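You operate a simulated robot arm through the tools that you are given. There is no shell and no other tool. Be economical: measure what you need, move in short steps, check, and stop when the job is done.

Carry out the task below with a simulated two-armed robot. There is one attempt and no reset: what you move stays moved.

TASK
Take the grey rag from the left end of the table and lay it out flat on the wooden bench top.

Only the result counts: the job must be done as asked and must still hold three seconds after the hand-in. Knocking over, shifting, dropping, spilling or breaking anything else fails it.

THE ROBOT
Two 6-joint arms with two-finger parallel grippers on one trunk, on a base that drives. Base frame: it is fixed to the floor where the robot stands at the start and does not move with it; the origin is under the middle of the robot, x ahead of it, y to its left, z up; the surface under the hand at the start is at about z = 880. Readings come in mm, rad, newtons and seconds.
The left shoulder is at the start at [50, 170, 1187], the right one opposite. Each reaches about 1092 mm from its shoulder. Places, roughly: grey rag [700, -100, 900]; wooden bench top [2200, -2000, 900]. Payload 1.57 kg a hand.
Tool frame (each hand has its own): the origin (TCP) lies between the finger pads and is the grasp point; the fingertips stand 30 mm ahead of it; z points along the fingers, y is the line along which they close. The gripper opens to 80 mm. The fingers are 17 mm wide and 12 mm thick; the gripper's body (40 by 82 mm) begins 80 mm behind the TCP.
Orientation is told as [roll, pitch, yaw] about the base's x, y, z axes, in that order, counted from this pose: with the fingers straight down and closing along the base's y, the tool's x points along the base's -x, its y along +y and its z along -z.

THE INTERFACE
- The arms move only by the tool servo_tool. It takes "left_series", "right_series" or both (then of equal length, played together; a hand with none holds still); each is a list of rows, each an object of numbers (a shift or turn left out is 0, a gripper value left out holds the last): "tx", "ty", "tz": the shift along the tool's x, y, z in m; "ax", "ay", "az": the turn, a rotation vector about the tool's x, y, z in rad; "hand": the opening, from 0 (shut) to 1 (fully open). In form: [{"tx": .., "ty": .., "tz": .., "ax": .., "ay": .., "az": .., "hand": ..}, ...]. A call has 1 to 10 rows; each row is the pose to reach, as a shift and turn from the pose commanded when the call began, along the tool's axes at that moment. Each row takes 0.2 s and may step no farther than 50 mm and 0.15 rad from the row before; otherwise, or with a gripper value out of range, the whole call is refused. Where a pose cannot be reached the arm comes as near as it can. A force on the tool above 40 N (or 10 N above the force at the start of the call, whichever is more), or a blocked arm, ends the call early, and 0.2 s more pass. The fingers move at their own pace (about 45 mm/s each) and stop on an object; they squeeze with about 40 N. The grip force told is the motor's: it shows also when the fingers shut on nothing. Time passes only in rows, and 0.2 s behind the last, so rows that repeat a pose let the fingers close. It gives the time, the measured TCP pose, the force on the tool (base axes), the opening and the grip force at its end, in the units of the frame above (readings bear some noise), with the torque about the TCP (base axes, N m) and any sound that the robot's microphone picked up, and new pictures: "show" is both (left out), scene, wrist or none (wrist: the cameras of the hands that moved).
- Cameras (640 x 400 px; columns grow to the right, rows downward): "scene" is now at [29.5, -23.3, 1752]; the picture's right is [-0.35, -0.94, 0.00], its down [-0.73, 0.27, -0.62] and it looks along [0.58, -0.22, -0.78] (base axes); focal length 270 px, centre (320, 200). "left" rides on the left gripper at [72, 7, -122] in its tool frame; the picture's right is [-0.09, 1.00, 0.00], its down [-0.84, -0.08, -0.54] and it looks along [-0.54, -0.05, 0.84] (tool axes); focal length 238 px, centre (320, 200). "right" rides on the right gripper at [72, -7, -122] in its tool frame; the picture's right is [0.09, 1.00, 0.00], its down [-0.84, 0.08, -0.54] and it looks along [-0.54, 0.05, 0.84] (tool axes); focal length 238 px, centre (320, 200). There is no depth. A picture from a camera that has moved, and an enlarged one, comes with that camera's place and axes in the base frame and with its lens.
- slide_trunk(by): slides the trunk up (or, below 0, down) by that many mm; the arms and the scene camera ride with it, the base frame stays. It gives what a move gives, with no picture.
- base_move(legs): drives the robot by 1 to 6 legs, each [ahead, left, turn to the left] in mm, mm and rad, along the robot's own axes; the way and the turn of a leg run together, so that a leg with both is an arc; at most 1500 mm and 3.142 rad a leg. The arms and the cameras ride along, it lands a little off, and it stops where it bumps. It gives what a move gives, and a new picture of the scene camera.
- turn_head(pan, tilt): turns the head with the scene camera to pan (to the left, within 1.501 rad either way) and tilt (down, from -0.506 to 1.204), counted from straight ahead of the robot. It gives what a move gives, and a new picture of the scene camera.
- enlarge(camera, box): a new picture of the part [left, top, right, bottom] of that camera's present view, enlarged. The clock stands still meanwhile.
- sign_off(): hands the job in; it is judged then, once.

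Go step by step. Nothing tells you exact positions but the pictures and the camera data: compare them with the known pose of the tool, close in by small moves and look again before you grip or let go. The budget is 120 turns and 260 pictures, counting those below and the enlarged ones. Unless the task says otherwise, let go and move clear before handing in, and close with one line.

The tools are called as a command line: name --argument value ..., lists and objects as JSON in quotes. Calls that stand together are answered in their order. servo_tool: Moves the arms, as the interface text tells. Its arguments: {"type":"object","properties":{"left_series":{"type":"array","items":{"type":"object","properties":{"tx":{"type":"number"},"ty":{"type":"number"},"tz":{"type":"number"},"ax":{"type":"number"},"ay":{"type":"number"},"az":{"type":"number"},"hand":{"type":"number"}}}},"right_series":{"type":"array","items":{"type":"object","properties":{"tx":{"type":"number"},"ty":{"type":"number"},"tz":{"type":"number"},"ax":{"type":"number"},"ay":{"type":"number"},"az":{"type":"number"},"hand":{"type":"number"}}}},"show":{"type":"string","enum":["both","scene","wrist","none"]}},"required":[]} The other tools are called the same way: slide_trunk (by) slides the trunk up or down; base_move (legs) drives the base; turn_head (pan, tilt) turns the head that bears the scene camera; enlarge (camera, box) takes an enlarged picture of a part of a camera's view; sign_off () hands the job in.

At the start:

```text
clock: 0.0
left_eef_pos: [430.3, 61.0, 1078.9]
left_ee_rot: [0.094, 0.058, -0.323]
left_wrist_force: [-0.5, -0.6, 0.6]
left_moment: [0.01, -0.02, -0.03]
left_finger_gap: 80.0
left_grasp_force: 0.0
right_eef_pos: [645.2, -448.5, 1078.1]
right_ee_rot: [0.0, 0.001, 0.0]
right_wrist_force: [-0.4, -0.2, 0.5]
right_moment: [0.0, 0.0, 0.06]
right_finger_gap: 79.8
right_grasp_force: 0.2
trunk travel left (down, up): [-802.0, 168.0]
robot x, y, heading: [-3.7, -1.3, 0.004]
head pan, tilt: [-0.354, 0.897]
```

scene: 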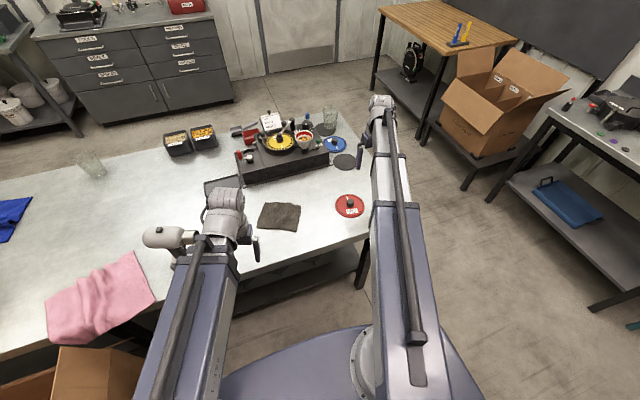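
right: 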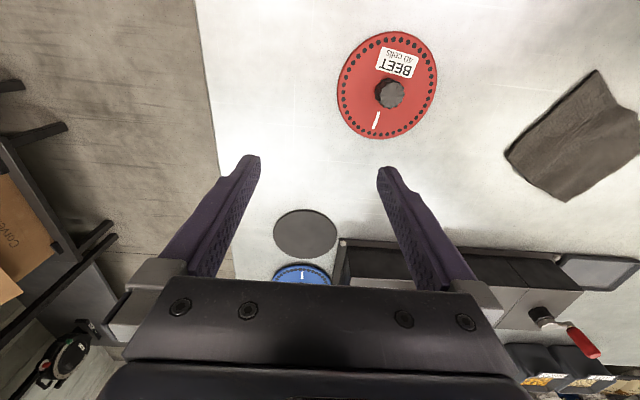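
left: 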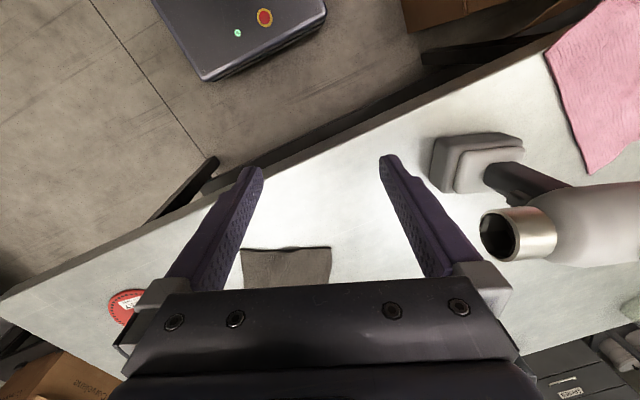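

The dark grey rag lies near [660, -90, 880], between the two hands, and the wooden bench is ahead to the right. I'll look closer at both.

enlarge --camera "scene" --box '[200, 100, 380, 260]'

enlarge --camera "scene" --box '[340, 0, 600, 170]'

enlarge --camera "right" --box '[440, 40, 640, 240]'

```text
2.50 times, centred on (290, 180) of scene
camera zoom: at [29.5, -23.3, 1752.0], right [-0.35, -0.94, 0.0], down [-0.73, 0.27, -0.62], along [0.58, -0.22, -0.78], focal length 674 px, centre (395, 250)
```

zoom: 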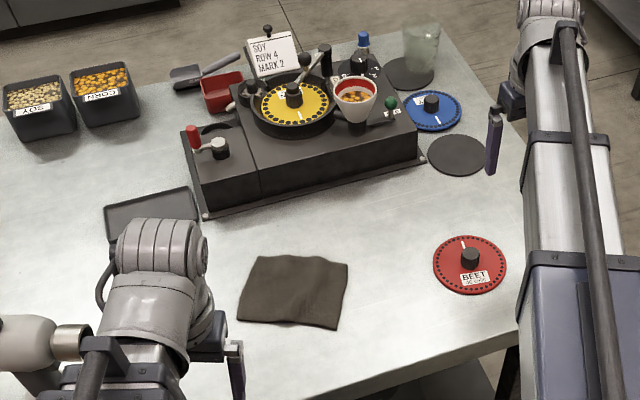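

```text
2.35 times, centred on (470, 85) of scene
camera zoom: at [29.5, -23.3, 1752.0], right [-0.35, -0.94, 0.0], down [-0.73, 0.27, -0.62], along [0.58, -0.22, -0.78], focal length 634 px, centre (-33, 471)
```

zoom: 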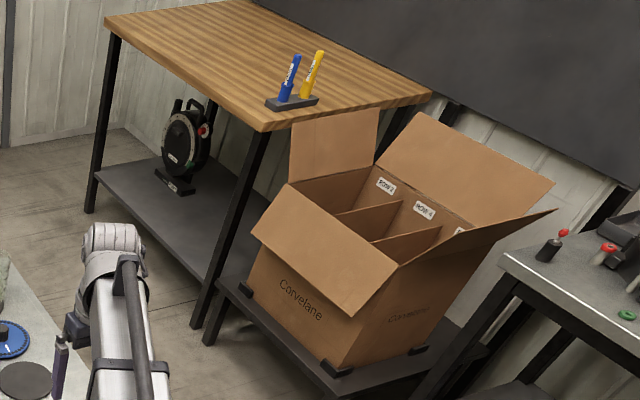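

```text
2.00 times, centred on (540, 140) of right
camera zoom: at [574.7, -456.0, 1197.1], right [-0.09, 1.0, 0.0], down [0.84, 0.08, 0.54], along [0.54, 0.05, -0.84], focal length 477 px, centre (-120, 320)
```

zoom: 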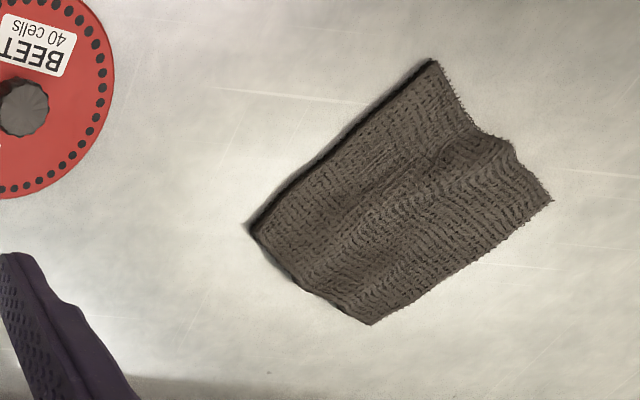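

The rag is a rectangle of about 150 x 125 mm, with its near edge running from about [561,-133] to [631,6]. I'll bring each hand above one end of that edge, with the fingers turned to close across it.

servo_tool --right_series '[{"tx": 0.007, "ty": 0.033, "tz": 0.008, "az": -0.109}, {"tx": 0.014, "ty": 0.066, "tz": 0.016, "az": -0.218}, {"tx": 0.021, "ty": 0.1, "tz": 0.024, "az": -0.327}, {"tx": 0.028, "ty": 0.133, "tz": 0.032, "az": -0.436}, {"tx": 0.035, "ty": 0.166, "tz": 0.04, "az": -0.545}, {"tx": 0.042, "ty": 0.2, "tz": 0.048, "az": -0.654}, {"tx": 0.049, "ty": 0.233, "tz": 0.056, "az": -0.763}, {"tx": 0.056, "ty": 0.266, "tz": 0.064, "az": -0.872}, {"tx": 0.063, "ty": 0.3, "tz": 0.072, "az": -0.981}, {"tx": 0.07, "ty": 0.332, "tz": 0.078, "az": -1.09, "hand": 0.5}]' --left_series '[{"tx": -0.01, "az": 0.148}, {"tx": -0.02, "az": 0.296}, {"tx": -0.03, "az": 0.444}, {"tx": -0.04, "az": 0.592}, {"tx": -0.05, "az": 0.74}, {"tx": -0.06, "az": 0.888}, {"tx": -0.07, "az": 1.036}, {"tx": -0.08, "az": 1.184}, {"tx": -0.09, "az": 1.332}, {"tx": -0.1, "az": 1.48, "hand": 0.5}]'

```text
clock: 2.2
left_eef_pos: [526.7, 29.0, 1078.1]
left_ee_rot: [-0.048, 0.097, -1.809]
left_wrist_force: [-0.8, 0.0, 0.3]
left_moment: [-0.01, 0.03, 0.0]
left_finger_gap: 45.9
left_grasp_force: 0.2
left hand out of reach, approached as far as the arm can: row 5, 6, 7, 8, 9, 10
right_eef_pos: [580.4, -115.8, 1077.7]
right_ee_rot: [-0.001, 0.0, 1.092]
right_wrist_force: [-0.2, -0.2, 0.3]
right_moment: [0.0, -0.02, 0.02]
right_finger_gap: 45.8
right_grasp_force: 0.4
right hand out of reach, approached as far as the arm can: row 1, 2, 3, 4, 5, 6, 7, 8, 9, 10
trunk travel left (down, up): [-802.0, 168.0]
robot x, y, heading: [0.3, -0.1, -0.003]
head pan, tilt: [-0.354, 0.897]
camera scene: at [29.6, -22.7, 1752.0], right [-0.35, -0.94, 0.0], down [-0.73, 0.27, -0.62], along [0.58, -0.22, -0.78], focal length 270 px, centre (320, 200)
camera right: at [553.5, -183.8, 1197.1], right [-0.93, 0.38, 0.0], down [0.32, 0.78, 0.54], along [0.2, 0.5, -0.84], focal length 238 px, centre (320, 200)
camera left: at [551.9, 84.7, 1206.0], right [0.95, -0.32, -0.06], down [-0.26, -0.85, 0.46], along [-0.2, -0.42, -0.89], focal length 238 px, centre (320, 200)
```

scene: 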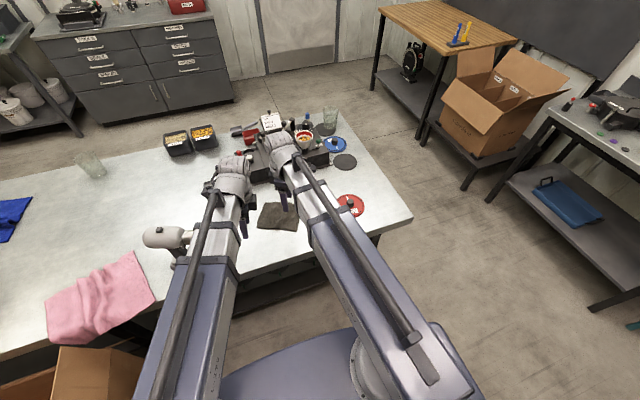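
right: 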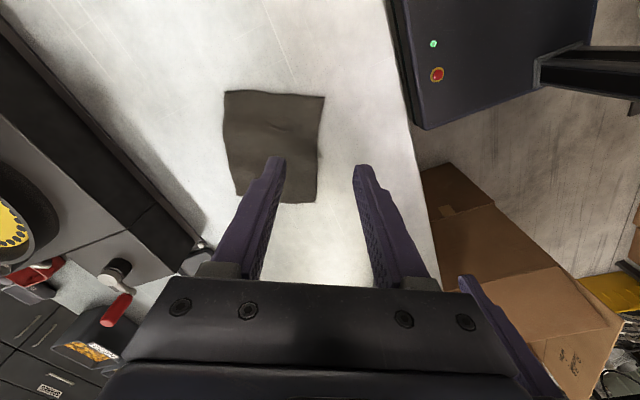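
left: 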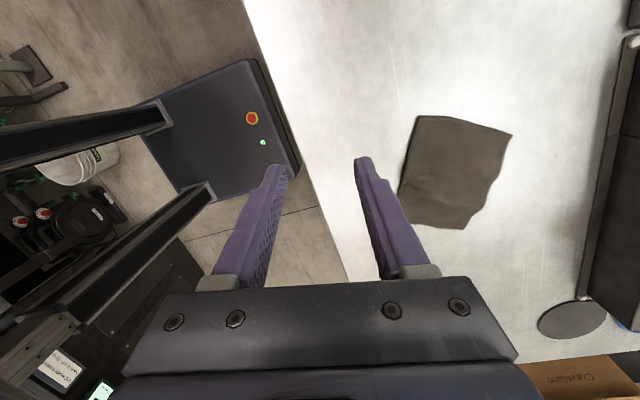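

Both hands stopped at z≈1078 because the arms cannot reach lower here, so the trunk has to come down. From all three cameras the rag corners are about D[635,8], A[744,-50], B[680,-184] and C[563,-134]. I'll lower the trunk by 90 mm.

slide_trunk --by -90

```text
clock: 3.5
left_eef_pos: [525.3, 29.2, 987.8]
left_ee_rot: [-0.049, 0.098, -1.808]
left_wrist_force: [-0.2, 0.7, 0.2]
left_moment: [0.02, -0.02, 0.0]
left_finger_gap: 39.9
left_grasp_force: 0.0
right_eef_pos: [579.6, -115.4, 987.2]
right_ee_rot: [0.001, 0.0, 1.088]
right_wrist_force: [0.1, 0.0, -0.2]
right_moment: [0.0, 0.03, -0.01]
right_finger_gap: 40.0
right_grasp_force: 0.0
trunk travel left (down, up): [-712.0, 258.0]
robot x, y, heading: [2.7, 1.1, 0.001]
head pan, tilt: [-0.354, 0.897]
```

Next I'll move the left hand over its end of the edge, straighten its tilt and look.

servo_tool --left_series '[{"tx": -0.006, "ty": 0.038, "az": 0.08, "ax": -0.016, "ay": -0.032}, {"tx": -0.012, "ty": 0.076, "az": 0.16, "ax": -0.032, "ay": -0.065}, {"tx": -0.018, "ty": 0.114, "az": 0.24, "ax": -0.049, "ay": -0.098}]' --show "both"

```text
clock: 4.2
left_eef_pos: [632.4, -16.8, 986.4]
left_ee_rot: [-0.01, -0.008, -2.046]
left_wrist_force: [0.5, -0.3, -0.2]
left_moment: [-0.01, 0.01, 0.01]
left_finger_gap: 40.2
left_grasp_force: 0.1
left hand out of reach, approached as far as the arm can: row 2, 3
right_eef_pos: [580.2, -116.2, 985.4]
right_ee_rot: [0.002, 0.0, 1.089]
right_wrist_force: [0.5, 0.1, 0.8]
right_moment: [0.0, -0.03, 0.01]
right_finger_gap: 39.9
right_grasp_force: 0.1
trunk travel left (down, up): [-712.0, 258.0]
robot x, y, heading: [4.7, -2.6, -0.006]
head pan, tilt: [-0.354, 0.897]
camera scene: at [30.3, -23.5, 1662.0], right [-0.35, -0.94, 0.0], down [-0.73, 0.27, -0.62], along [0.58, -0.22, -0.78], focal length 270 px, centre (320, 200)
camera left: at [672.5, 45.2, 1107.8], right [0.84, -0.54, -0.01], down [-0.44, -0.71, 0.55], along [-0.3, -0.46, -0.84], focal length 238 px, centre (320, 200)
```

scene: 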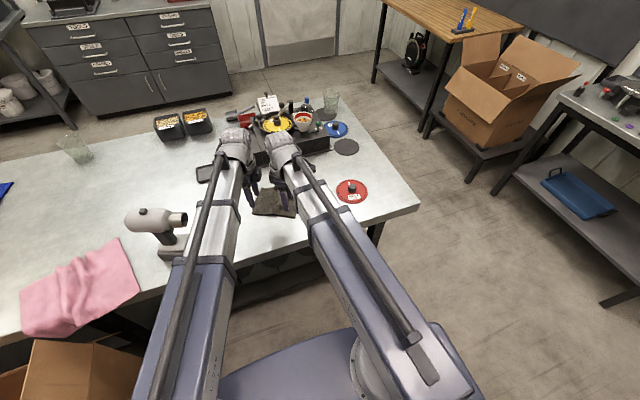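
left: 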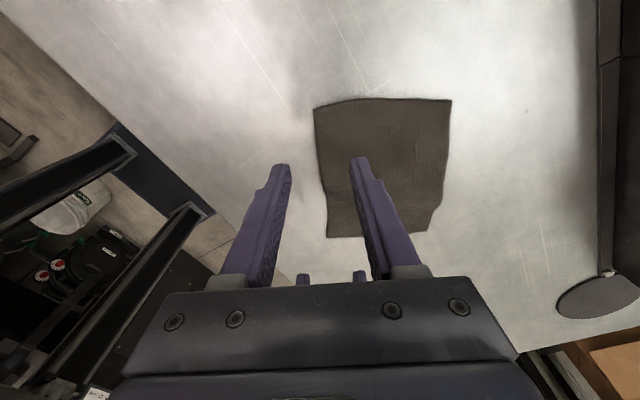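

Both hands straddle the near edge. I'll lower the trunk until the fingertips are just above the table.

slide_trunk --by -66

enlarge --camera "left" --box '[200, 60, 500, 300]'

enlarge --camera "right" --box '[200, 60, 500, 300]'

```text
clock: 5.3
left_eef_pos: [632.2, -15.8, 921.1]
left_ee_rot: [-0.011, -0.006, -2.043]
left_wrist_force: [0.4, -0.1, -0.4]
left_moment: [0.01, 0.0, 0.03]
left_finger_gap: 40.1
left_grasp_force: 0.0
right_eef_pos: [581.3, -116.9, 921.0]
right_ee_rot: [0.001, 0.001, 1.089]
right_wrist_force: [0.6, 0.2, 0.7]
right_moment: [-0.03, 0.0, 0.0]
right_finger_gap: 40.2
right_grasp_force: 0.0
trunk travel left (down, up): [-646.0, 324.0]
robot x, y, heading: [-1.2, 2.0, -0.001]
head pan, tilt: [-0.354, 0.897]
```

```text
1.67 times, centred on (350, 180) of left
camera zoom: at [671.1, 45.4, 1042.2], right [0.84, -0.54, -0.01], down [-0.44, -0.71, 0.55], along [-0.3, -0.46, -0.84], focal length 397 px, centre (270, 233)
```

zoom: 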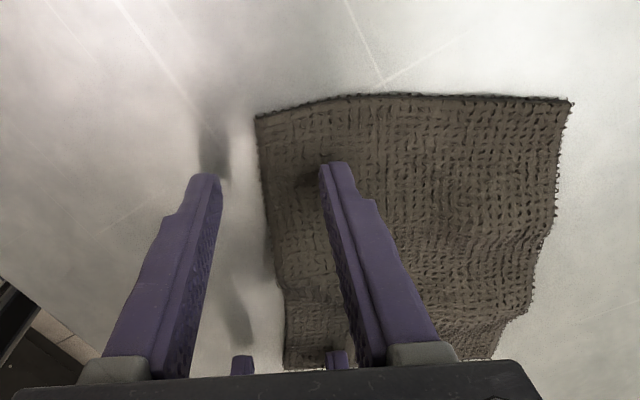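

```text
1.67 times, centred on (350, 180) of right
camera zoom: at [553.5, -184.5, 1041.2], right [-0.93, 0.38, 0.0], down [0.32, 0.78, 0.54], along [0.21, 0.5, -0.84], focal length 397 px, centre (270, 233)
```

zoom: 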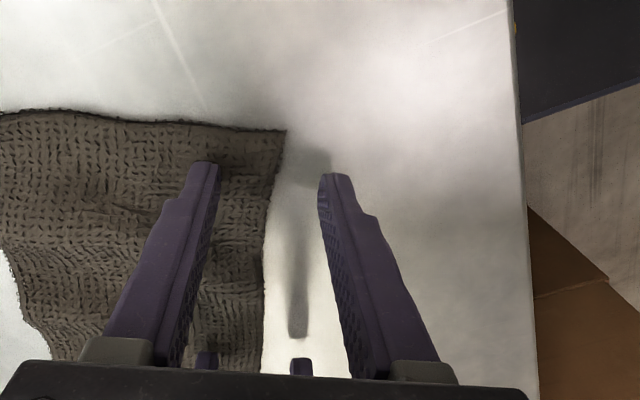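

Both hands straddle the edge of a single-layer rag. I'll go down the last 9 mm so the tips touch the table.

slide_trunk --by -9

```text
clock: 5.9
left_eef_pos: [630.6, -17.2, 913.0]
left_ee_rot: [-0.009, -0.008, -2.044]
left_wrist_force: [0.4, 0.6, 12.5]
left_moment: [-0.17, -0.29, 0.03]
left_finger_gap: 40.6
left_grasp_force: 0.3
right_eef_pos: [579.8, -117.3, 912.9]
right_ee_rot: [-0.001, -0.001, 1.088]
right_wrist_force: [0.4, 0.6, 10.1]
right_moment: [-0.09, -0.28, 0.02]
right_finger_gap: 40.4
right_grasp_force: 0.1
trunk travel left (down, up): [-637.0, 333.0]
robot x, y, heading: [1.6, 0.3, -0.004]
head pan, tilt: [-0.354, 0.897]
```

The tips are pressing lightly, at about 10 N. I'll close both hands.

servo_tool --left_series '[{"hand": 0}, {"hand": 0}, {"hand": 0}, {"hand": 0}]' --right_series '[{"hand": 0}, {"hand": 0}, {"hand": 0}, {"hand": 0}]' --show "wrist"

```text
clock: 6.9
left_eef_pos: [629.4, -17.2, 911.7]
left_ee_rot: [-0.009, -0.005, -2.042]
left_wrist_force: [1.2, -0.5, 11.2]
left_moment: [-0.01, -0.13, -0.02]
left_finger_gap: 2.9
left_grasp_force: 24.0
right_eef_pos: [579.4, -116.7, 912.4]
right_ee_rot: [-0.003, 0.001, 1.089]
right_wrist_force: [3.2, -2.7, 18.9]
right_moment: [-0.14, -0.13, 0.02]
right_finger_gap: 4.1
right_grasp_force: 25.4
trunk travel left (down, up): [-637.0, 333.0]
robot x, y, heading: [-1.2, -0.5, 0.0]
head pan, tilt: [-0.354, 0.897]
camera right: at [552.3, -184.6, 1033.1], right [-0.93, 0.38, 0.0], down [0.32, 0.78, 0.54], along [0.21, 0.5, -0.84], focal length 238 px, centre (320, 200)
camera left: at [669.8, 45.4, 1034.3], right [0.84, -0.54, -0.01], down [-0.44, -0.71, 0.55], along [-0.3, -0.46, -0.84], focal length 238 px, centre (320, 200)
```

right: 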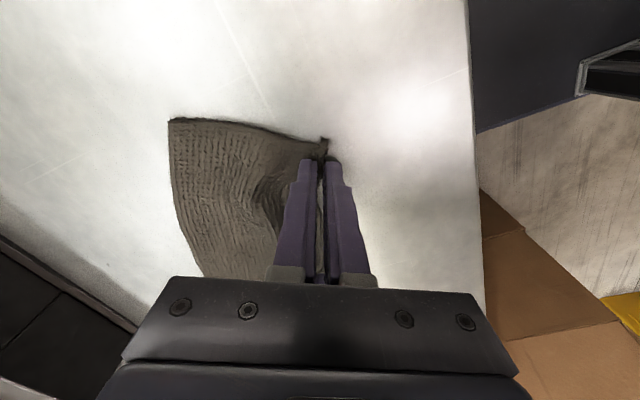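
left: 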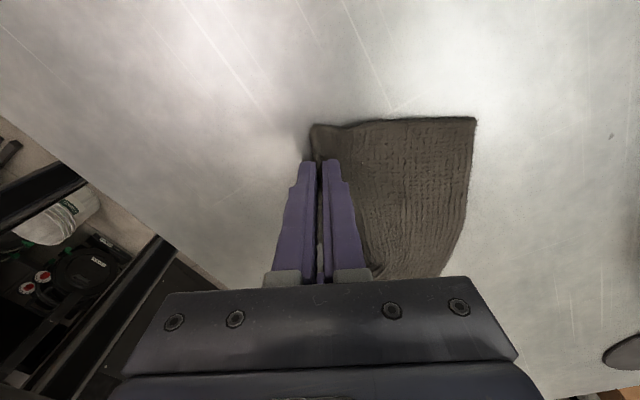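

Both hands hold the edge, with cloth in the grip (gaps of 3–4 mm). I'll lift with the trunk and check.

slide_trunk --by 100

enlarge --camera "left" --box '[160, 50, 560, 300]'

enlarge --camera "scene" --box '[180, 80, 380, 240]'

```text
clock: 8.2
left_eef_pos: [631.9, -17.1, 1011.2]
left_ee_rot: [-0.011, -0.009, -2.044]
left_wrist_force: [0.1, 0.3, -0.5]
left_moment: [-0.01, 0.0, -0.01]
left_finger_gap: 3.0
left_grasp_force: 24.5
right_eef_pos: [580.3, -116.7, 1011.6]
right_ee_rot: [0.001, -0.001, 1.09]
right_wrist_force: [-0.7, 0.9, -0.3]
right_moment: [0.02, 0.0, 0.0]
right_finger_gap: 3.5
right_grasp_force: 24.3
trunk travel left (down, up): [-737.0, 233.0]
robot x, y, heading: [-0.8, 0.2, 0.002]
head pan, tilt: [-0.354, 0.897]
```

```text
1.60 times, centred on (360, 175) of left
camera zoom: at [671.3, 45.4, 1133.0], right [0.84, -0.54, -0.01], down [-0.44, -0.71, 0.55], along [-0.3, -0.46, -0.84], focal length 381 px, centre (256, 240)
```

zoom: 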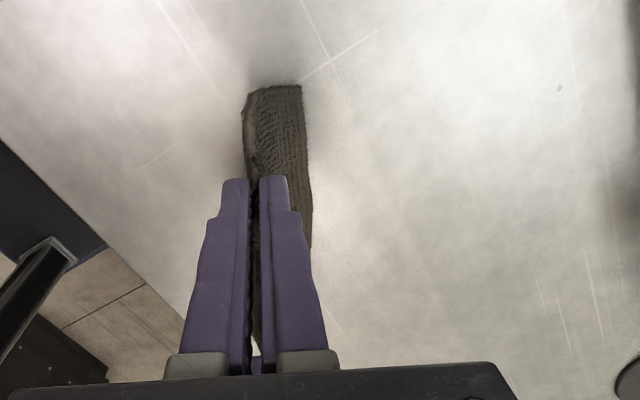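

```text
2.50 times, centred on (280, 160) of scene
camera zoom: at [29.6, -23.3, 1686.9], right [-0.35, -0.94, 0.0], down [-0.73, 0.27, -0.62], along [0.58, -0.22, -0.78], focal length 674 px, centre (420, 300)
```

zoom: 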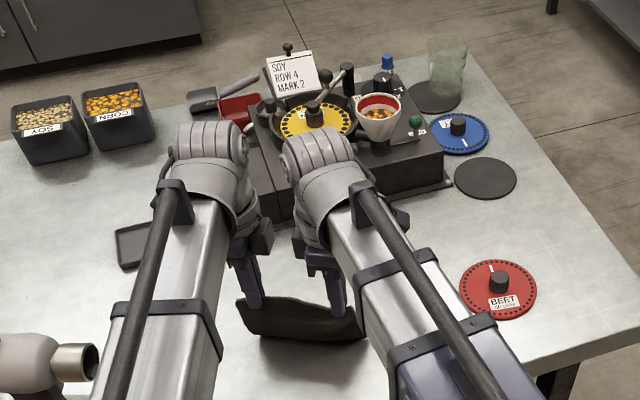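

The rag hangs from both hands. I'll raise it well clear, then drive sideways into the aisle right of the table, which I take to be free around y≈-1000.

slide_trunk --by 190

turn_head --pan -1.3 --tilt 0.8

```text
clock: 10.3
left_eef_pos: [631.4, -16.3, 1201.2]
left_ee_rot: [-0.01, -0.008, -2.044]
left_wrist_force: [-0.4, 0.6, -0.4]
left_moment: [0.04, 0.02, -0.03]
left_finger_gap: 3.1
left_grasp_force: 24.0
right_eef_pos: [581.9, -116.7, 1201.4]
right_ee_rot: [-0.001, -0.001, 1.09]
right_wrist_force: [0.5, -0.3, 0.0]
right_moment: [0.01, 0.01, -0.02]
right_finger_gap: 3.6
right_grasp_force: 24.3
trunk travel left (down, up): [-927.0, 43.0]
robot x, y, heading: [1.5, -0.0, 0.002]
head pan, tilt: [-0.354, 0.897]
```

```text
clock: 11.5
left_eef_pos: [630.7, -16.6, 1202.3]
left_ee_rot: [-0.01, -0.006, -2.043]
left_wrist_force: [0.2, 1.1, -1.0]
left_moment: [0.03, 0.0, -0.04]
left_finger_gap: 2.7
left_grasp_force: 23.9
right_eef_pos: [580.8, -116.0, 1201.9]
right_ee_rot: [0.001, 0.0, 1.089]
right_wrist_force: [-0.9, -0.5, -0.6]
right_moment: [-0.02, 0.01, 0.02]
right_finger_gap: 3.5
right_grasp_force: 24.0
trunk travel left (down, up): [-927.0, 43.0]
robot x, y, heading: [-1.9, 1.0, -0.0]
head pan, tilt: [-1.3, 0.799]
camera scene: at [-19.8, -74.7, 1884.7], right [-0.96, -0.27, 0.0], down [-0.19, 0.69, -0.7], along [0.19, -0.67, -0.72], focal length 270 px, centre (320, 200)
```

scene: 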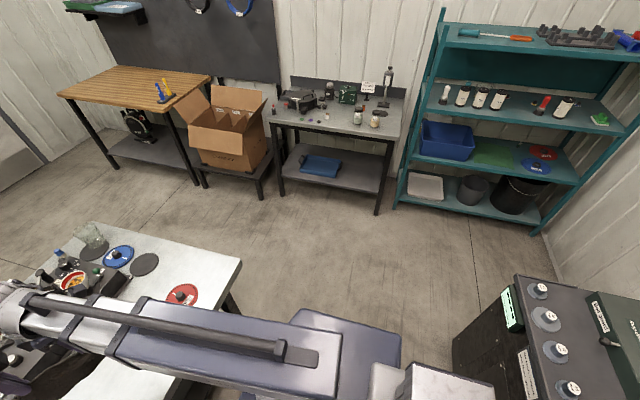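

The aisle to my right is clear; the nearest thing is a machine behind x≈-690. I'll strafe right and then look ahead.

base_move --legs '[[0, -990, 0]]'

turn_head --pan -0.3 --tilt 0.6

```text
clock: 16.6
left_eef_pos: [629.1, -1000.8, 1202.5]
left_ee_rot: [-0.011, -0.008, -2.047]
left_wrist_force: [0.4, -0.5, -0.7]
left_moment: [-0.01, -0.04, 0.0]
left_finger_gap: 3.1
left_grasp_force: 23.6
right_eef_pos: [578.3, -1099.6, 1202.2]
right_ee_rot: [0.0, 0.0, 1.087]
right_wrist_force: [0.6, 0.3, 1.0]
right_moment: [0.03, -0.01, 0.0]
right_finger_gap: 3.7
right_grasp_force: 24.5
trunk travel left (down, up): [-927.0, 43.0]
robot x, y, heading: [-0.3, -981.1, -0.006]
head pan, tilt: [-1.3, 0.799]
camera scene: at [-21.5, -1056.1, 1884.6], right [-0.96, -0.26, 0.0], down [-0.19, 0.69, -0.7], along [0.18, -0.67, -0.72], focal length 270 px, centre (320, 200)
```

scene: 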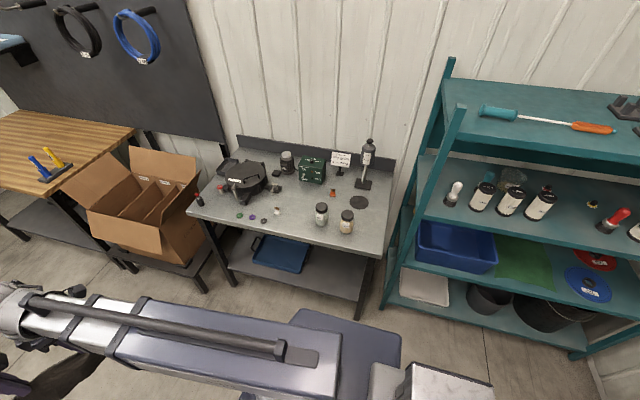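

```text
clock: 17.9
left_eef_pos: [630.1, -999.6, 1202.5]
left_ee_rot: [-0.01, -0.006, -2.048]
left_wrist_force: [-1.0, 0.5, -0.1]
left_moment: [-0.01, -0.02, 0.01]
left_finger_gap: 3.0
left_grasp_force: 24.5
right_eef_pos: [579.0, -1099.5, 1201.2]
right_ee_rot: [0.001, 0.0, 1.087]
right_wrist_force: [0.0, 0.1, 0.4]
right_moment: [0.01, 0.01, 0.02]
right_finger_gap: 3.7
right_grasp_force: 24.1
trunk travel left (down, up): [-927.0, 43.0]
robot x, y, heading: [-0.8, -980.5, -0.002]
head pan, tilt: [-0.3, 0.6]
camera scene: at [41.5, -1004.1, 1901.5], right [-0.3, -0.95, 0.0], down [-0.54, 0.17, -0.82], along [0.79, -0.25, -0.57], focal length 270 px, centre (320, 200)
```

scene: 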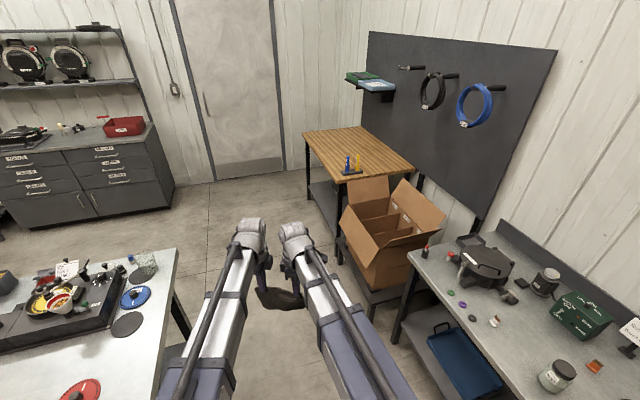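

The path ahead is clear: the table is left of y≈-590 and the carton flaps are right of y≈-1390. I'll drive 2080 mm ahead.

base_move --legs '[[1040, 0, 0], [1040, 0, 0]]'

turn_head --pan -1.3 --tilt 0.8

```text
clock: 28.1
left_eef_pos: [2688.0, -1006.3, 1202.4]
left_ee_rot: [-0.009, -0.007, -2.048]
left_wrist_force: [0.9, 0.5, 0.1]
left_moment: [0.03, -0.03, -0.02]
left_finger_gap: 2.7
left_grasp_force: 24.4
right_eef_pos: [2636.5, -1108.5, 1201.4]
right_ee_rot: [-0.001, 0.0, 1.086]
right_wrist_force: [-0.5, -0.1, -0.5]
right_moment: [0.0, 0.02, 0.02]
right_finger_gap: 3.5
right_grasp_force: 23.8
trunk travel left (down, up): [-927.0, 43.0]
robot x, y, heading: [2059.9, -990.9, -0.0]
head pan, tilt: [-0.3, 0.6]
camera scene: at [2099.8, -1011.2, 1901.5], right [-0.3, -0.95, 0.0], down [-0.54, 0.17, -0.82], along [0.79, -0.25, -0.57], focal length 270 px, centre (320, 200)
```

scene: 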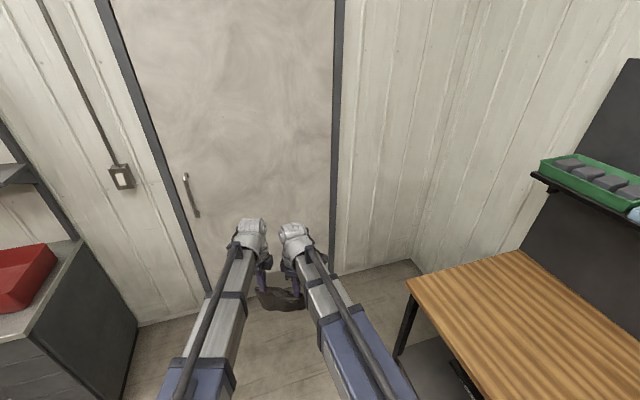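

```text
clock: 29.4
left_eef_pos: [2687.7, -1006.7, 1201.7]
left_ee_rot: [-0.012, -0.006, -2.048]
left_wrist_force: [-0.5, 0.1, -0.2]
left_moment: [0.02, 0.0, 0.04]
left_finger_gap: 3.0
left_grasp_force: 23.9
right_eef_pos: [2635.5, -1106.3, 1201.9]
right_ee_rot: [0.0, 0.001, 1.085]
right_wrist_force: [-0.5, -0.3, -0.1]
right_moment: [0.06, 0.01, 0.03]
right_finger_gap: 3.2
right_grasp_force: 24.3
trunk travel left (down, up): [-927.0, 43.0]
robot x, y, heading: [2057.9, -990.0, 0.0]
head pan, tilt: [-1.3, 0.799]
camera scene: at [2036.2, -1062.5, 1884.7], right [-0.96, -0.26, 0.0], down [-0.19, 0.69, -0.7], along [0.18, -0.67, -0.72], focal length 270 px, centre (320, 200)
```

scene: 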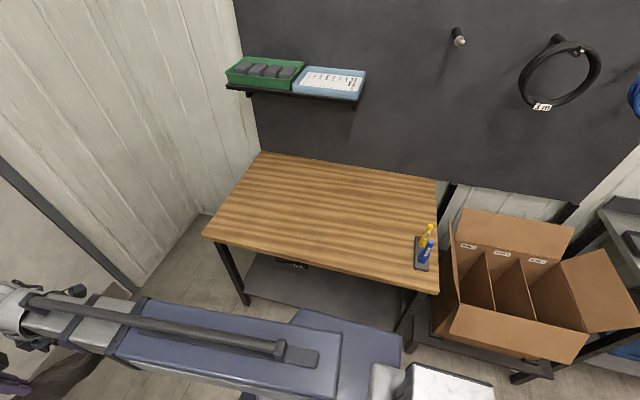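

The bench top spans x 1725–2725 and y -1622 to -2290, with the marker stand near [1784,-1766]. I'll go 230 mm further, turn right to face it and close in by 190 mm.

base_move --legs '[[230, 0, 0], [0, 0, -1.571], [190, 0, 0]]'

turn_head --pan 0.0 --tilt 0.9

```text
clock: 36.1
left_eef_pos: [2237.9, -1808.4, 1202.2]
left_ee_rot: [-0.012, -0.007, 2.638]
left_wrist_force: [-0.4, -0.2, -0.2]
left_moment: [0.04, -0.01, 0.04]
left_finger_gap: 2.8
left_grasp_force: 24.1
right_eef_pos: [2139.5, -1755.7, 1201.5]
right_ee_rot: [0.002, -0.002, -0.513]
right_wrist_force: [-0.5, -1.2, -1.2]
right_moment: [0.0, -0.03, 0.02]
right_finger_gap: 3.1
right_grasp_force: 24.3
trunk travel left (down, up): [-927.0, 43.0]
robot x, y, heading: [2277.1, -1176.9, -1.605]
head pan, tilt: [-1.3, 0.799]
camera scene: at [2195.6, -1155.4, 1884.7], right [-0.24, 0.97, 0.0], down [0.7, 0.17, -0.7], along [-0.68, -0.16, -0.72], focal length 270 px, centre (320, 200)
```

scene: 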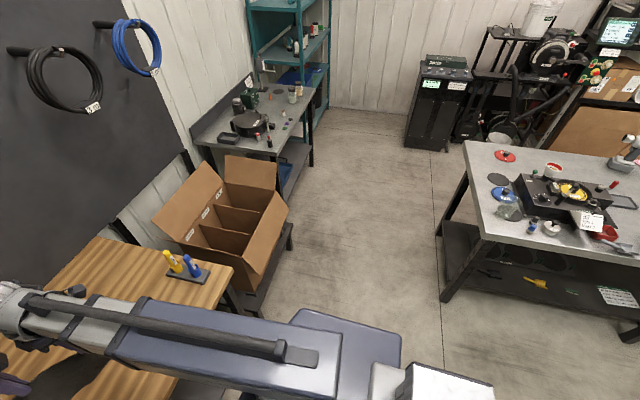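

```text
clock: 37.6
left_eef_pos: [2238.0, -1808.2, 1201.7]
left_ee_rot: [-0.011, -0.008, 2.638]
left_wrist_force: [0.0, 0.6, -0.9]
left_moment: [0.0, -0.04, 0.03]
left_finger_gap: 2.7
left_grasp_force: 23.9
right_eef_pos: [2140.2, -1753.9, 1202.7]
right_ee_rot: [0.0, -0.001, -0.511]
right_wrist_force: [-0.1, -0.3, -0.6]
right_moment: [0.02, -0.03, 0.05]
right_finger_gap: 3.2
right_grasp_force: 23.9
trunk travel left (down, up): [-927.0, 43.0]
robot x, y, heading: [2275.4, -1175.4, -1.601]
head pan, tilt: [0.0, 0.901]
camera scene: at [2271.6, -1210.1, 1876.7], right [-1.0, 0.03, 0.0], down [0.02, 0.78, -0.62], along [-0.02, -0.62, -0.78], focal length 270 px, centre (320, 200)
```

scene: 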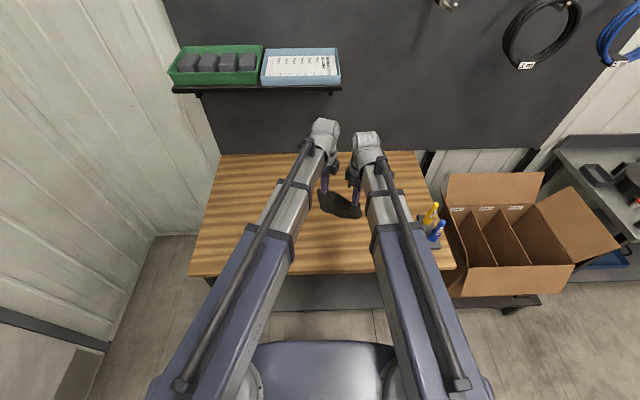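

I'm over the bench, with the rag at about [2190,-1780]. I'll move both hands 100 mm forward along the rag's normal so there is room to lay it while pulling back, and check the rag.

servo_tool --left_series '[{"ty": 0.025}, {"ty": 0.05}, {"ty": 0.075}, {"ty": 0.1}]' --right_series '[{"ty": -0.025}, {"ty": -0.05}, {"ty": -0.075}, {"ty": -0.1}]' --show "both"

enlarge --camera "scene" --box '[260, 100, 460, 240]'

```text
clock: 38.6
left_eef_pos: [2190.0, -1895.5, 1201.5]
left_ee_rot: [-0.012, -0.006, 2.637]
left_wrist_force: [-0.2, 0.0, 0.2]
left_moment: [0.03, 0.0, 0.08]
left_finger_gap: 2.6
left_grasp_force: 24.0
right_eef_pos: [2090.1, -1842.5, 1200.9]
right_ee_rot: [0.0, 0.0, -0.512]
right_wrist_force: [0.5, 0.1, 0.1]
right_moment: [0.03, 0.0, 0.05]
right_finger_gap: 3.1
right_grasp_force: 24.4
trunk travel left (down, up): [-927.0, 43.0]
robot x, y, heading: [2273.5, -1179.2, -1.599]
head pan, tilt: [0.0, 0.901]
camera scene: at [2270.9, -1211.2, 1876.7], right [-1.0, 0.03, 0.0], down [0.02, 0.78, -0.62], along [-0.02, -0.62, -0.78], focal length 270 px, centre (320, 200)
camera right: at [2025.3, -1813.9, 1321.5], right [0.41, 0.91, 0.0], down [0.77, -0.34, 0.54], along [0.5, -0.22, -0.84], focal length 238 px, centre (320, 200)
camera left: at [2248.5, -1936.8, 1322.5], right [-0.56, -0.83, -0.01], down [-0.7, 0.46, 0.55], along [-0.45, 0.32, -0.84], focal length 238 px, centre (320, 200)
```

scene: 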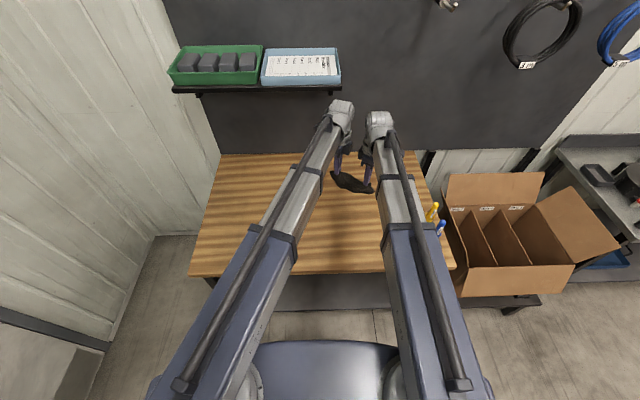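
right: 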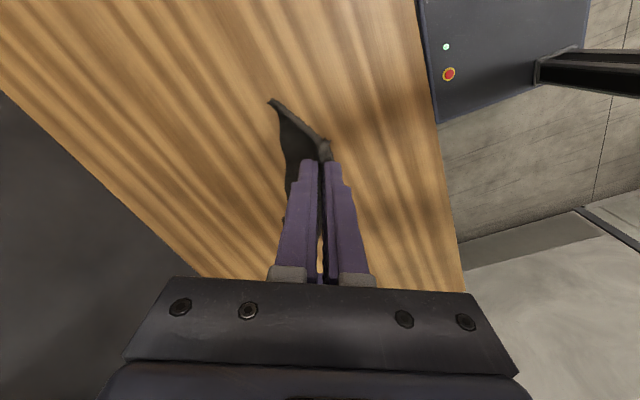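
left: 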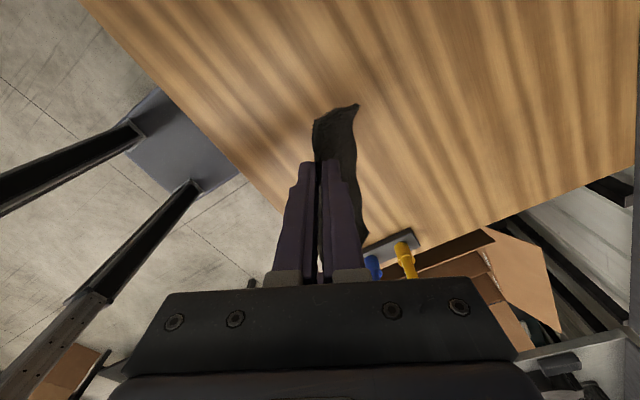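

```text
2.86 times, centred on (360, 170) of scene
camera zoom: at [2270.9, -1211.2, 1876.7], right [-1.0, 0.03, 0.0], down [0.02, 0.78, -0.62], along [-0.02, -0.62, -0.78], focal length 770 px, centre (206, 286)
```

zoom: 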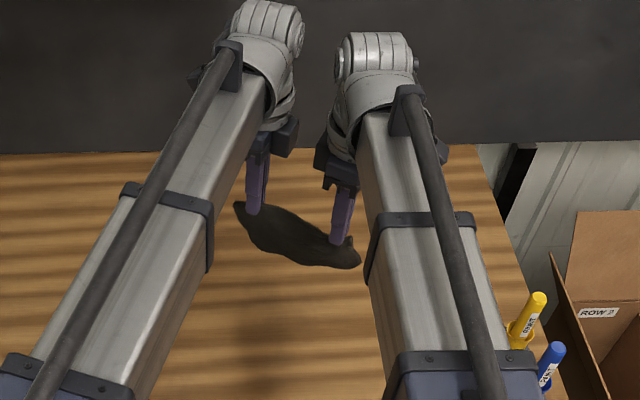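

The rag hangs well and the reach is fine. I'll lower it until it nearly touches the bench.

slide_trunk --by -135

enlarge --camera "right" --box '[160, 40, 480, 280]'

enlarge --camera "scene" --box '[240, 80, 480, 280]'

```text
clock: 40.2
left_eef_pos: [2189.1, -1895.4, 1066.0]
left_ee_rot: [-0.011, -0.008, 2.637]
left_wrist_force: [1.5, 0.8, -0.2]
left_moment: [-0.02, 0.01, 0.03]
left_finger_gap: 2.5
left_grasp_force: 23.7
right_eef_pos: [2091.2, -1840.5, 1065.8]
right_ee_rot: [-0.001, -0.001, -0.51]
right_wrist_force: [0.1, 0.4, -0.7]
right_moment: [0.0, 0.01, 0.04]
right_finger_gap: 2.9
right_grasp_force: 24.5
trunk travel left (down, up): [-792.0, 178.0]
robot x, y, heading: [2274.3, -1176.8, -1.601]
head pan, tilt: [0.0, 0.901]
```

```text
1.67 times, centred on (320, 160) of right
camera zoom: at [2025.9, -1812.3, 1187.2], right [0.41, 0.91, 0.0], down [0.77, -0.34, 0.54], along [0.49, -0.22, -0.84], focal length 397 px, centre (320, 267)
```

zoom: 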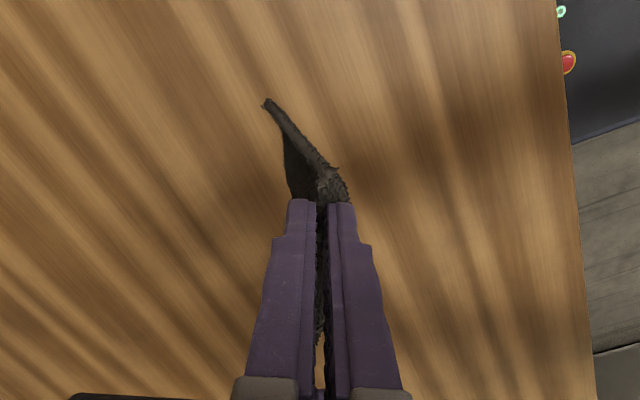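

```text
2.00 times, centred on (360, 180) of scene
camera zoom: at [2271.6, -1209.8, 1741.8], right [-1.0, 0.03, 0.0], down [0.02, 0.78, -0.62], along [-0.02, -0.62, -0.78], focal length 539 px, centre (240, 240)
```

zoom: 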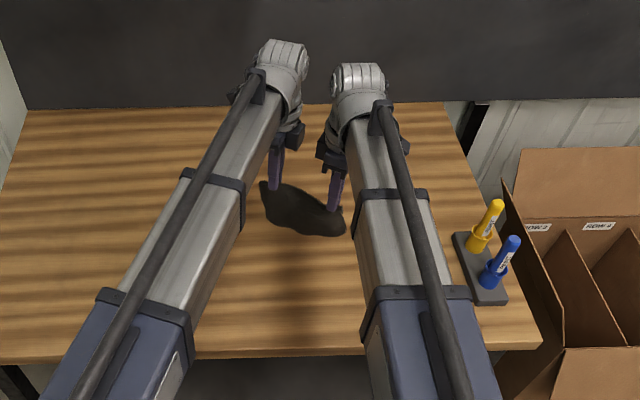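

The rag bottom should be about 20 mm above the bench, and the right arm is well clear of the marker stand. I'll lower in small steps while pulling back.

slide_trunk --by -40

servo_tool --left_series '[{"ty": -0.01}, {"ty": -0.02}]' --right_series '[{"ty": 0.01}, {"ty": 0.02}]' --show "none"

enlarge --camera "left" --box '[160, 40, 480, 280]'

enlarge --camera "scene" --box '[280, 80, 440, 240]'

```text
clock: 41.1
left_eef_pos: [2189.8, -1895.2, 1026.5]
left_ee_rot: [-0.012, -0.007, 2.636]
left_wrist_force: [-0.5, 0.3, -0.2]
left_moment: [0.01, -0.03, 0.03]
left_finger_gap: 2.8
left_grasp_force: 23.4
right_eef_pos: [2090.7, -1839.8, 1027.0]
right_ee_rot: [0.0, 0.0, -0.509]
right_wrist_force: [0.2, -0.1, 0.5]
right_moment: [0.0, -0.02, 0.08]
right_finger_gap: 3.1
right_grasp_force: 24.0
trunk travel left (down, up): [-752.0, 218.0]
robot x, y, heading: [2279.3, -1178.1, -1.601]
head pan, tilt: [0.0, 0.901]
```

```text
clock: 41.7
left_eef_pos: [2200.3, -1876.9, 1027.0]
left_ee_rot: [-0.01, -0.005, 2.639]
left_wrist_force: [0.4, -0.1, -0.1]
left_moment: [-0.01, 0.02, 0.02]
left_finger_gap: 2.5
left_grasp_force: 23.6
right_eef_pos: [2101.4, -1823.7, 1026.8]
right_ee_rot: [0.001, 0.001, -0.513]
right_wrist_force: [-0.3, -0.3, 0.0]
right_moment: [-0.03, -0.04, 0.07]
right_finger_gap: 2.9
right_grasp_force: 24.5
trunk travel left (down, up): [-752.0, 218.0]
robot x, y, heading: [2277.1, -1176.2, -1.604]
head pan, tilt: [0.0, 0.901]
```

```text
1.67 times, centred on (320, 160) of left
camera zoom: at [2258.6, -1918.0, 1148.2], right [-0.56, -0.83, -0.01], down [-0.69, 0.47, 0.55], along [-0.45, 0.32, -0.84], focal length 397 px, centre (320, 267)
```

zoom: 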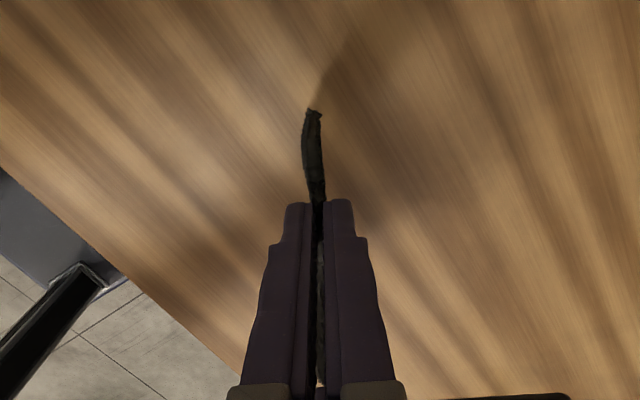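

```text
2.50 times, centred on (360, 160) of scene
camera zoom: at [2271.7, -1209.8, 1701.8], right [-1.0, 0.03, 0.0], down [0.02, 0.78, -0.62], along [-0.02, -0.62, -0.78], focal length 674 px, centre (220, 300)
```

zoom: 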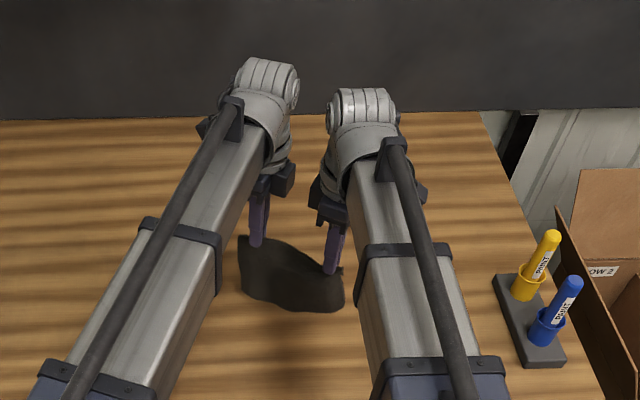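

It's about at contact. I'll keep lowering and check which way the rag folds.

slide_trunk --by -25

servo_tool --left_series '[{"ty": -0.012}, {"ty": -0.025}]' --right_series '[{"ty": 0.012}, {"ty": 0.025}]' --show "wrist"

enlarge --camera "scene" --box '[280, 80, 440, 240]'

```text
clock: 42.4
left_eef_pos: [2198.2, -1877.8, 1000.8]
left_ee_rot: [-0.011, -0.008, 2.637]
left_wrist_force: [0.8, -1.0, 0.1]
left_moment: [0.01, 0.01, 0.04]
left_finger_gap: 2.7
left_grasp_force: 24.3
right_eef_pos: [2101.1, -1821.9, 1001.8]
right_ee_rot: [0.0, -0.001, -0.511]
right_wrist_force: [0.8, -0.3, 0.1]
right_moment: [0.01, -0.02, 0.07]
right_finger_gap: 2.8
right_grasp_force: 24.8
trunk travel left (down, up): [-727.0, 243.0]
robot x, y, heading: [2273.1, -1178.2, -1.604]
head pan, tilt: [0.0, 0.901]
```

```text
clock: 43.0
left_eef_pos: [2210.8, -1855.3, 1001.2]
left_ee_rot: [-0.013, -0.006, 2.636]
left_wrist_force: [0.6, 0.1, -0.2]
left_moment: [0.04, 0.0, 0.08]
left_finger_gap: 2.7
left_grasp_force: 24.6
right_eef_pos: [2113.3, -1801.8, 1001.4]
right_ee_rot: [0.0, -0.002, -0.511]
right_wrist_force: [-0.7, -0.2, -0.6]
right_moment: [0.01, -0.02, 0.05]
right_finger_gap: 3.2
right_grasp_force: 24.5
trunk travel left (down, up): [-727.0, 243.0]
robot x, y, heading: [2272.1, -1176.1, -1.605]
head pan, tilt: [0.0, 0.901]
camera right: at [2048.2, -1773.3, 1122.2], right [0.41, 0.91, 0.0], down [0.77, -0.34, 0.54], along [0.49, -0.22, -0.84], focal length 238 px, centre (320, 200)
camera left: at [2270.4, -1896.7, 1123.2], right [-0.56, -0.83, -0.01], down [-0.69, 0.47, 0.55], along [-0.45, 0.32, -0.84], focal length 238 px, centre (320, 200)
```

right: 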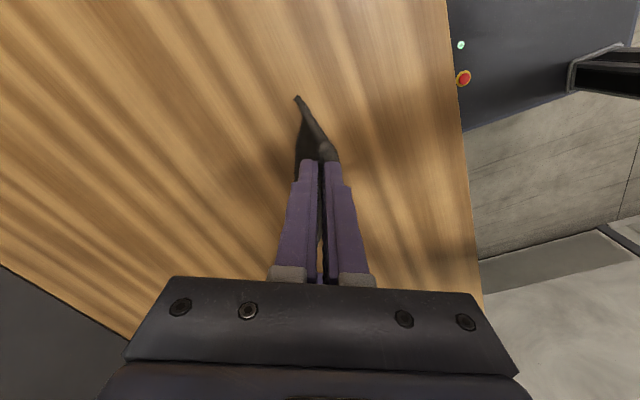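
left: 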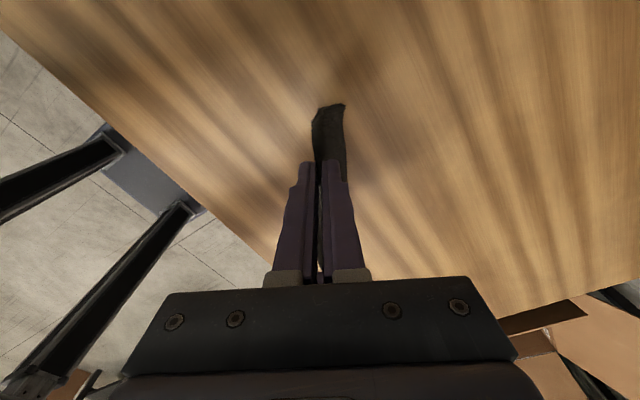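

```text
2.50 times, centred on (360, 160) of scene
camera zoom: at [2271.7, -1209.8, 1676.8], right [-1.0, 0.03, 0.0], down [0.02, 0.78, -0.62], along [-0.02, -0.62, -0.78], focal length 674 px, centre (220, 300)
```

zoom: 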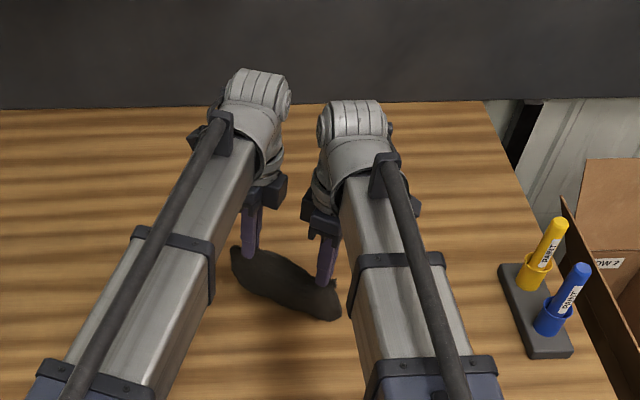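

The free edge now trails forward as I pull back, as wanted. I'll continue down and back.

slide_trunk --by -25

servo_tool --left_series '[{"ty": -0.012}, {"ty": -0.025}]' --right_series '[{"ty": 0.012}, {"ty": 0.025}]' --show "none"

slide_trunk --by -20

servo_tool --left_series '[{"ty": -0.012}, {"ty": -0.025}]' --right_series '[{"ty": 0.012}, {"ty": 0.025}]' --show "both"

```text
clock: 43.7
left_eef_pos: [2211.2, -1856.3, 977.1]
left_ee_rot: [-0.009, -0.006, 2.638]
left_wrist_force: [0.3, 0.0, -0.3]
left_moment: [0.0, -0.05, 0.03]
left_finger_gap: 2.5
left_grasp_force: 24.2
right_eef_pos: [2113.8, -1801.7, 976.6]
right_ee_rot: [-0.001, 0.001, -0.51]
right_wrist_force: [0.0, 0.4, 0.0]
right_moment: [0.02, 0.0, 0.02]
right_finger_gap: 3.2
right_grasp_force: 24.3
trunk travel left (down, up): [-702.0, 268.0]
robot x, y, heading: [2277.6, -1180.3, -1.599]
head pan, tilt: [0.0, 0.901]
```

```text
clock: 44.3
left_eef_pos: [2222.6, -1834.8, 975.5]
left_ee_rot: [-0.011, -0.006, 2.637]
left_wrist_force: [-0.1, -0.9, -0.1]
left_moment: [-0.03, -0.03, 0.03]
left_finger_gap: 2.7
left_grasp_force: 23.9
right_eef_pos: [2126.6, -1776.5, 976.5]
right_ee_rot: [-0.002, 0.001, -0.513]
right_wrist_force: [0.1, 0.3, -0.6]
right_moment: [0.03, -0.02, 0.05]
right_finger_gap: 3.2
right_grasp_force: 23.9
trunk travel left (down, up): [-702.0, 268.0]
robot x, y, heading: [2275.8, -1180.4, -1.601]
head pan, tilt: [0.0, 0.901]
```

```text
clock: 45.0
left_eef_pos: [2221.4, -1834.8, 956.7]
left_ee_rot: [-0.011, -0.007, 2.638]
left_wrist_force: [0.2, -0.5, 0.1]
left_moment: [0.03, 0.01, 0.04]
left_finger_gap: 2.5
left_grasp_force: 24.3
right_eef_pos: [2126.8, -1778.3, 956.3]
right_ee_rot: [0.0, 0.0, -0.512]
right_wrist_force: [-0.4, 0.4, 0.3]
right_moment: [0.0, -0.01, 0.06]
right_finger_gap: 3.1
right_grasp_force: 24.4
trunk travel left (down, up): [-682.0, 288.0]
robot x, y, heading: [2273.8, -1177.5, -1.599]
head pan, tilt: [0.0, 0.901]
```

```text
clock: 45.6
left_eef_pos: [2233.8, -1812.3, 956.8]
left_ee_rot: [-0.012, -0.007, 2.638]
left_wrist_force: [0.6, 0.1, -0.2]
left_moment: [-0.03, 0.0, 0.07]
left_finger_gap: 2.7
left_grasp_force: 24.1
right_eef_pos: [2139.3, -1755.5, 957.3]
right_ee_rot: [-0.001, -0.002, -0.51]
right_wrist_force: [-0.6, -0.4, 0.0]
right_moment: [0.01, 0.0, 0.06]
right_finger_gap: 3.0
right_grasp_force: 24.2
trunk travel left (down, up): [-682.0, 288.0]
robot x, y, heading: [2272.0, -1176.1, -1.604]
head pan, tilt: [0.0, 0.901]
camera scene: at [2271.8, -1209.7, 1631.8], right [-1.0, 0.03, 0.0], down [0.02, 0.78, -0.62], along [-0.02, -0.62, -0.78], focal length 270 px, centre (320, 200)
camera right: at [2073.7, -1728.0, 1077.2], right [0.41, 0.91, 0.0], down [0.77, -0.34, 0.54], along [0.49, -0.22, -0.84], focal length 238 px, centre (320, 200)
camera left: at [2293.8, -1853.1, 1078.2], right [-0.56, -0.83, -0.01], down [-0.69, 0.47, 0.55], along [-0.45, 0.32, -0.84], focal length 238 px, centre (320, 200)
```

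scene: 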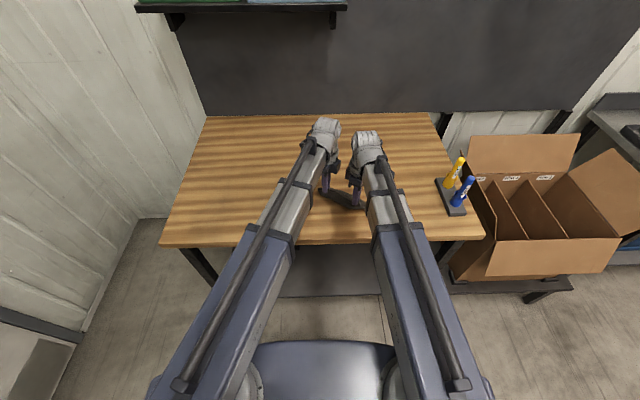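
right: 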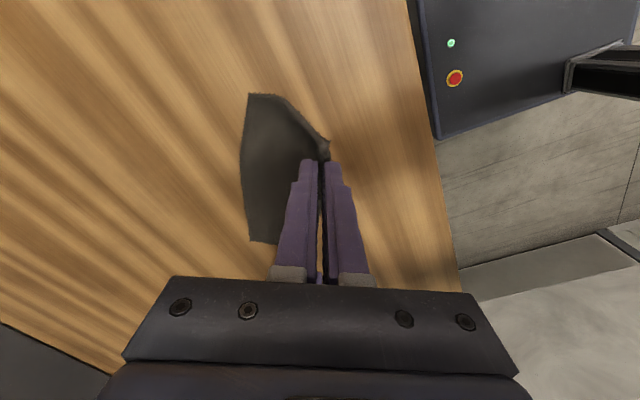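
left: 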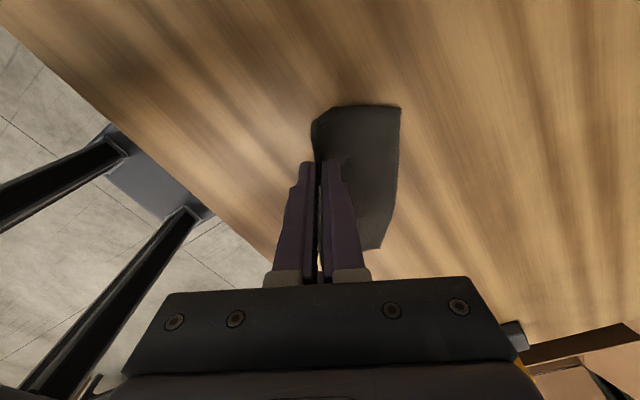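

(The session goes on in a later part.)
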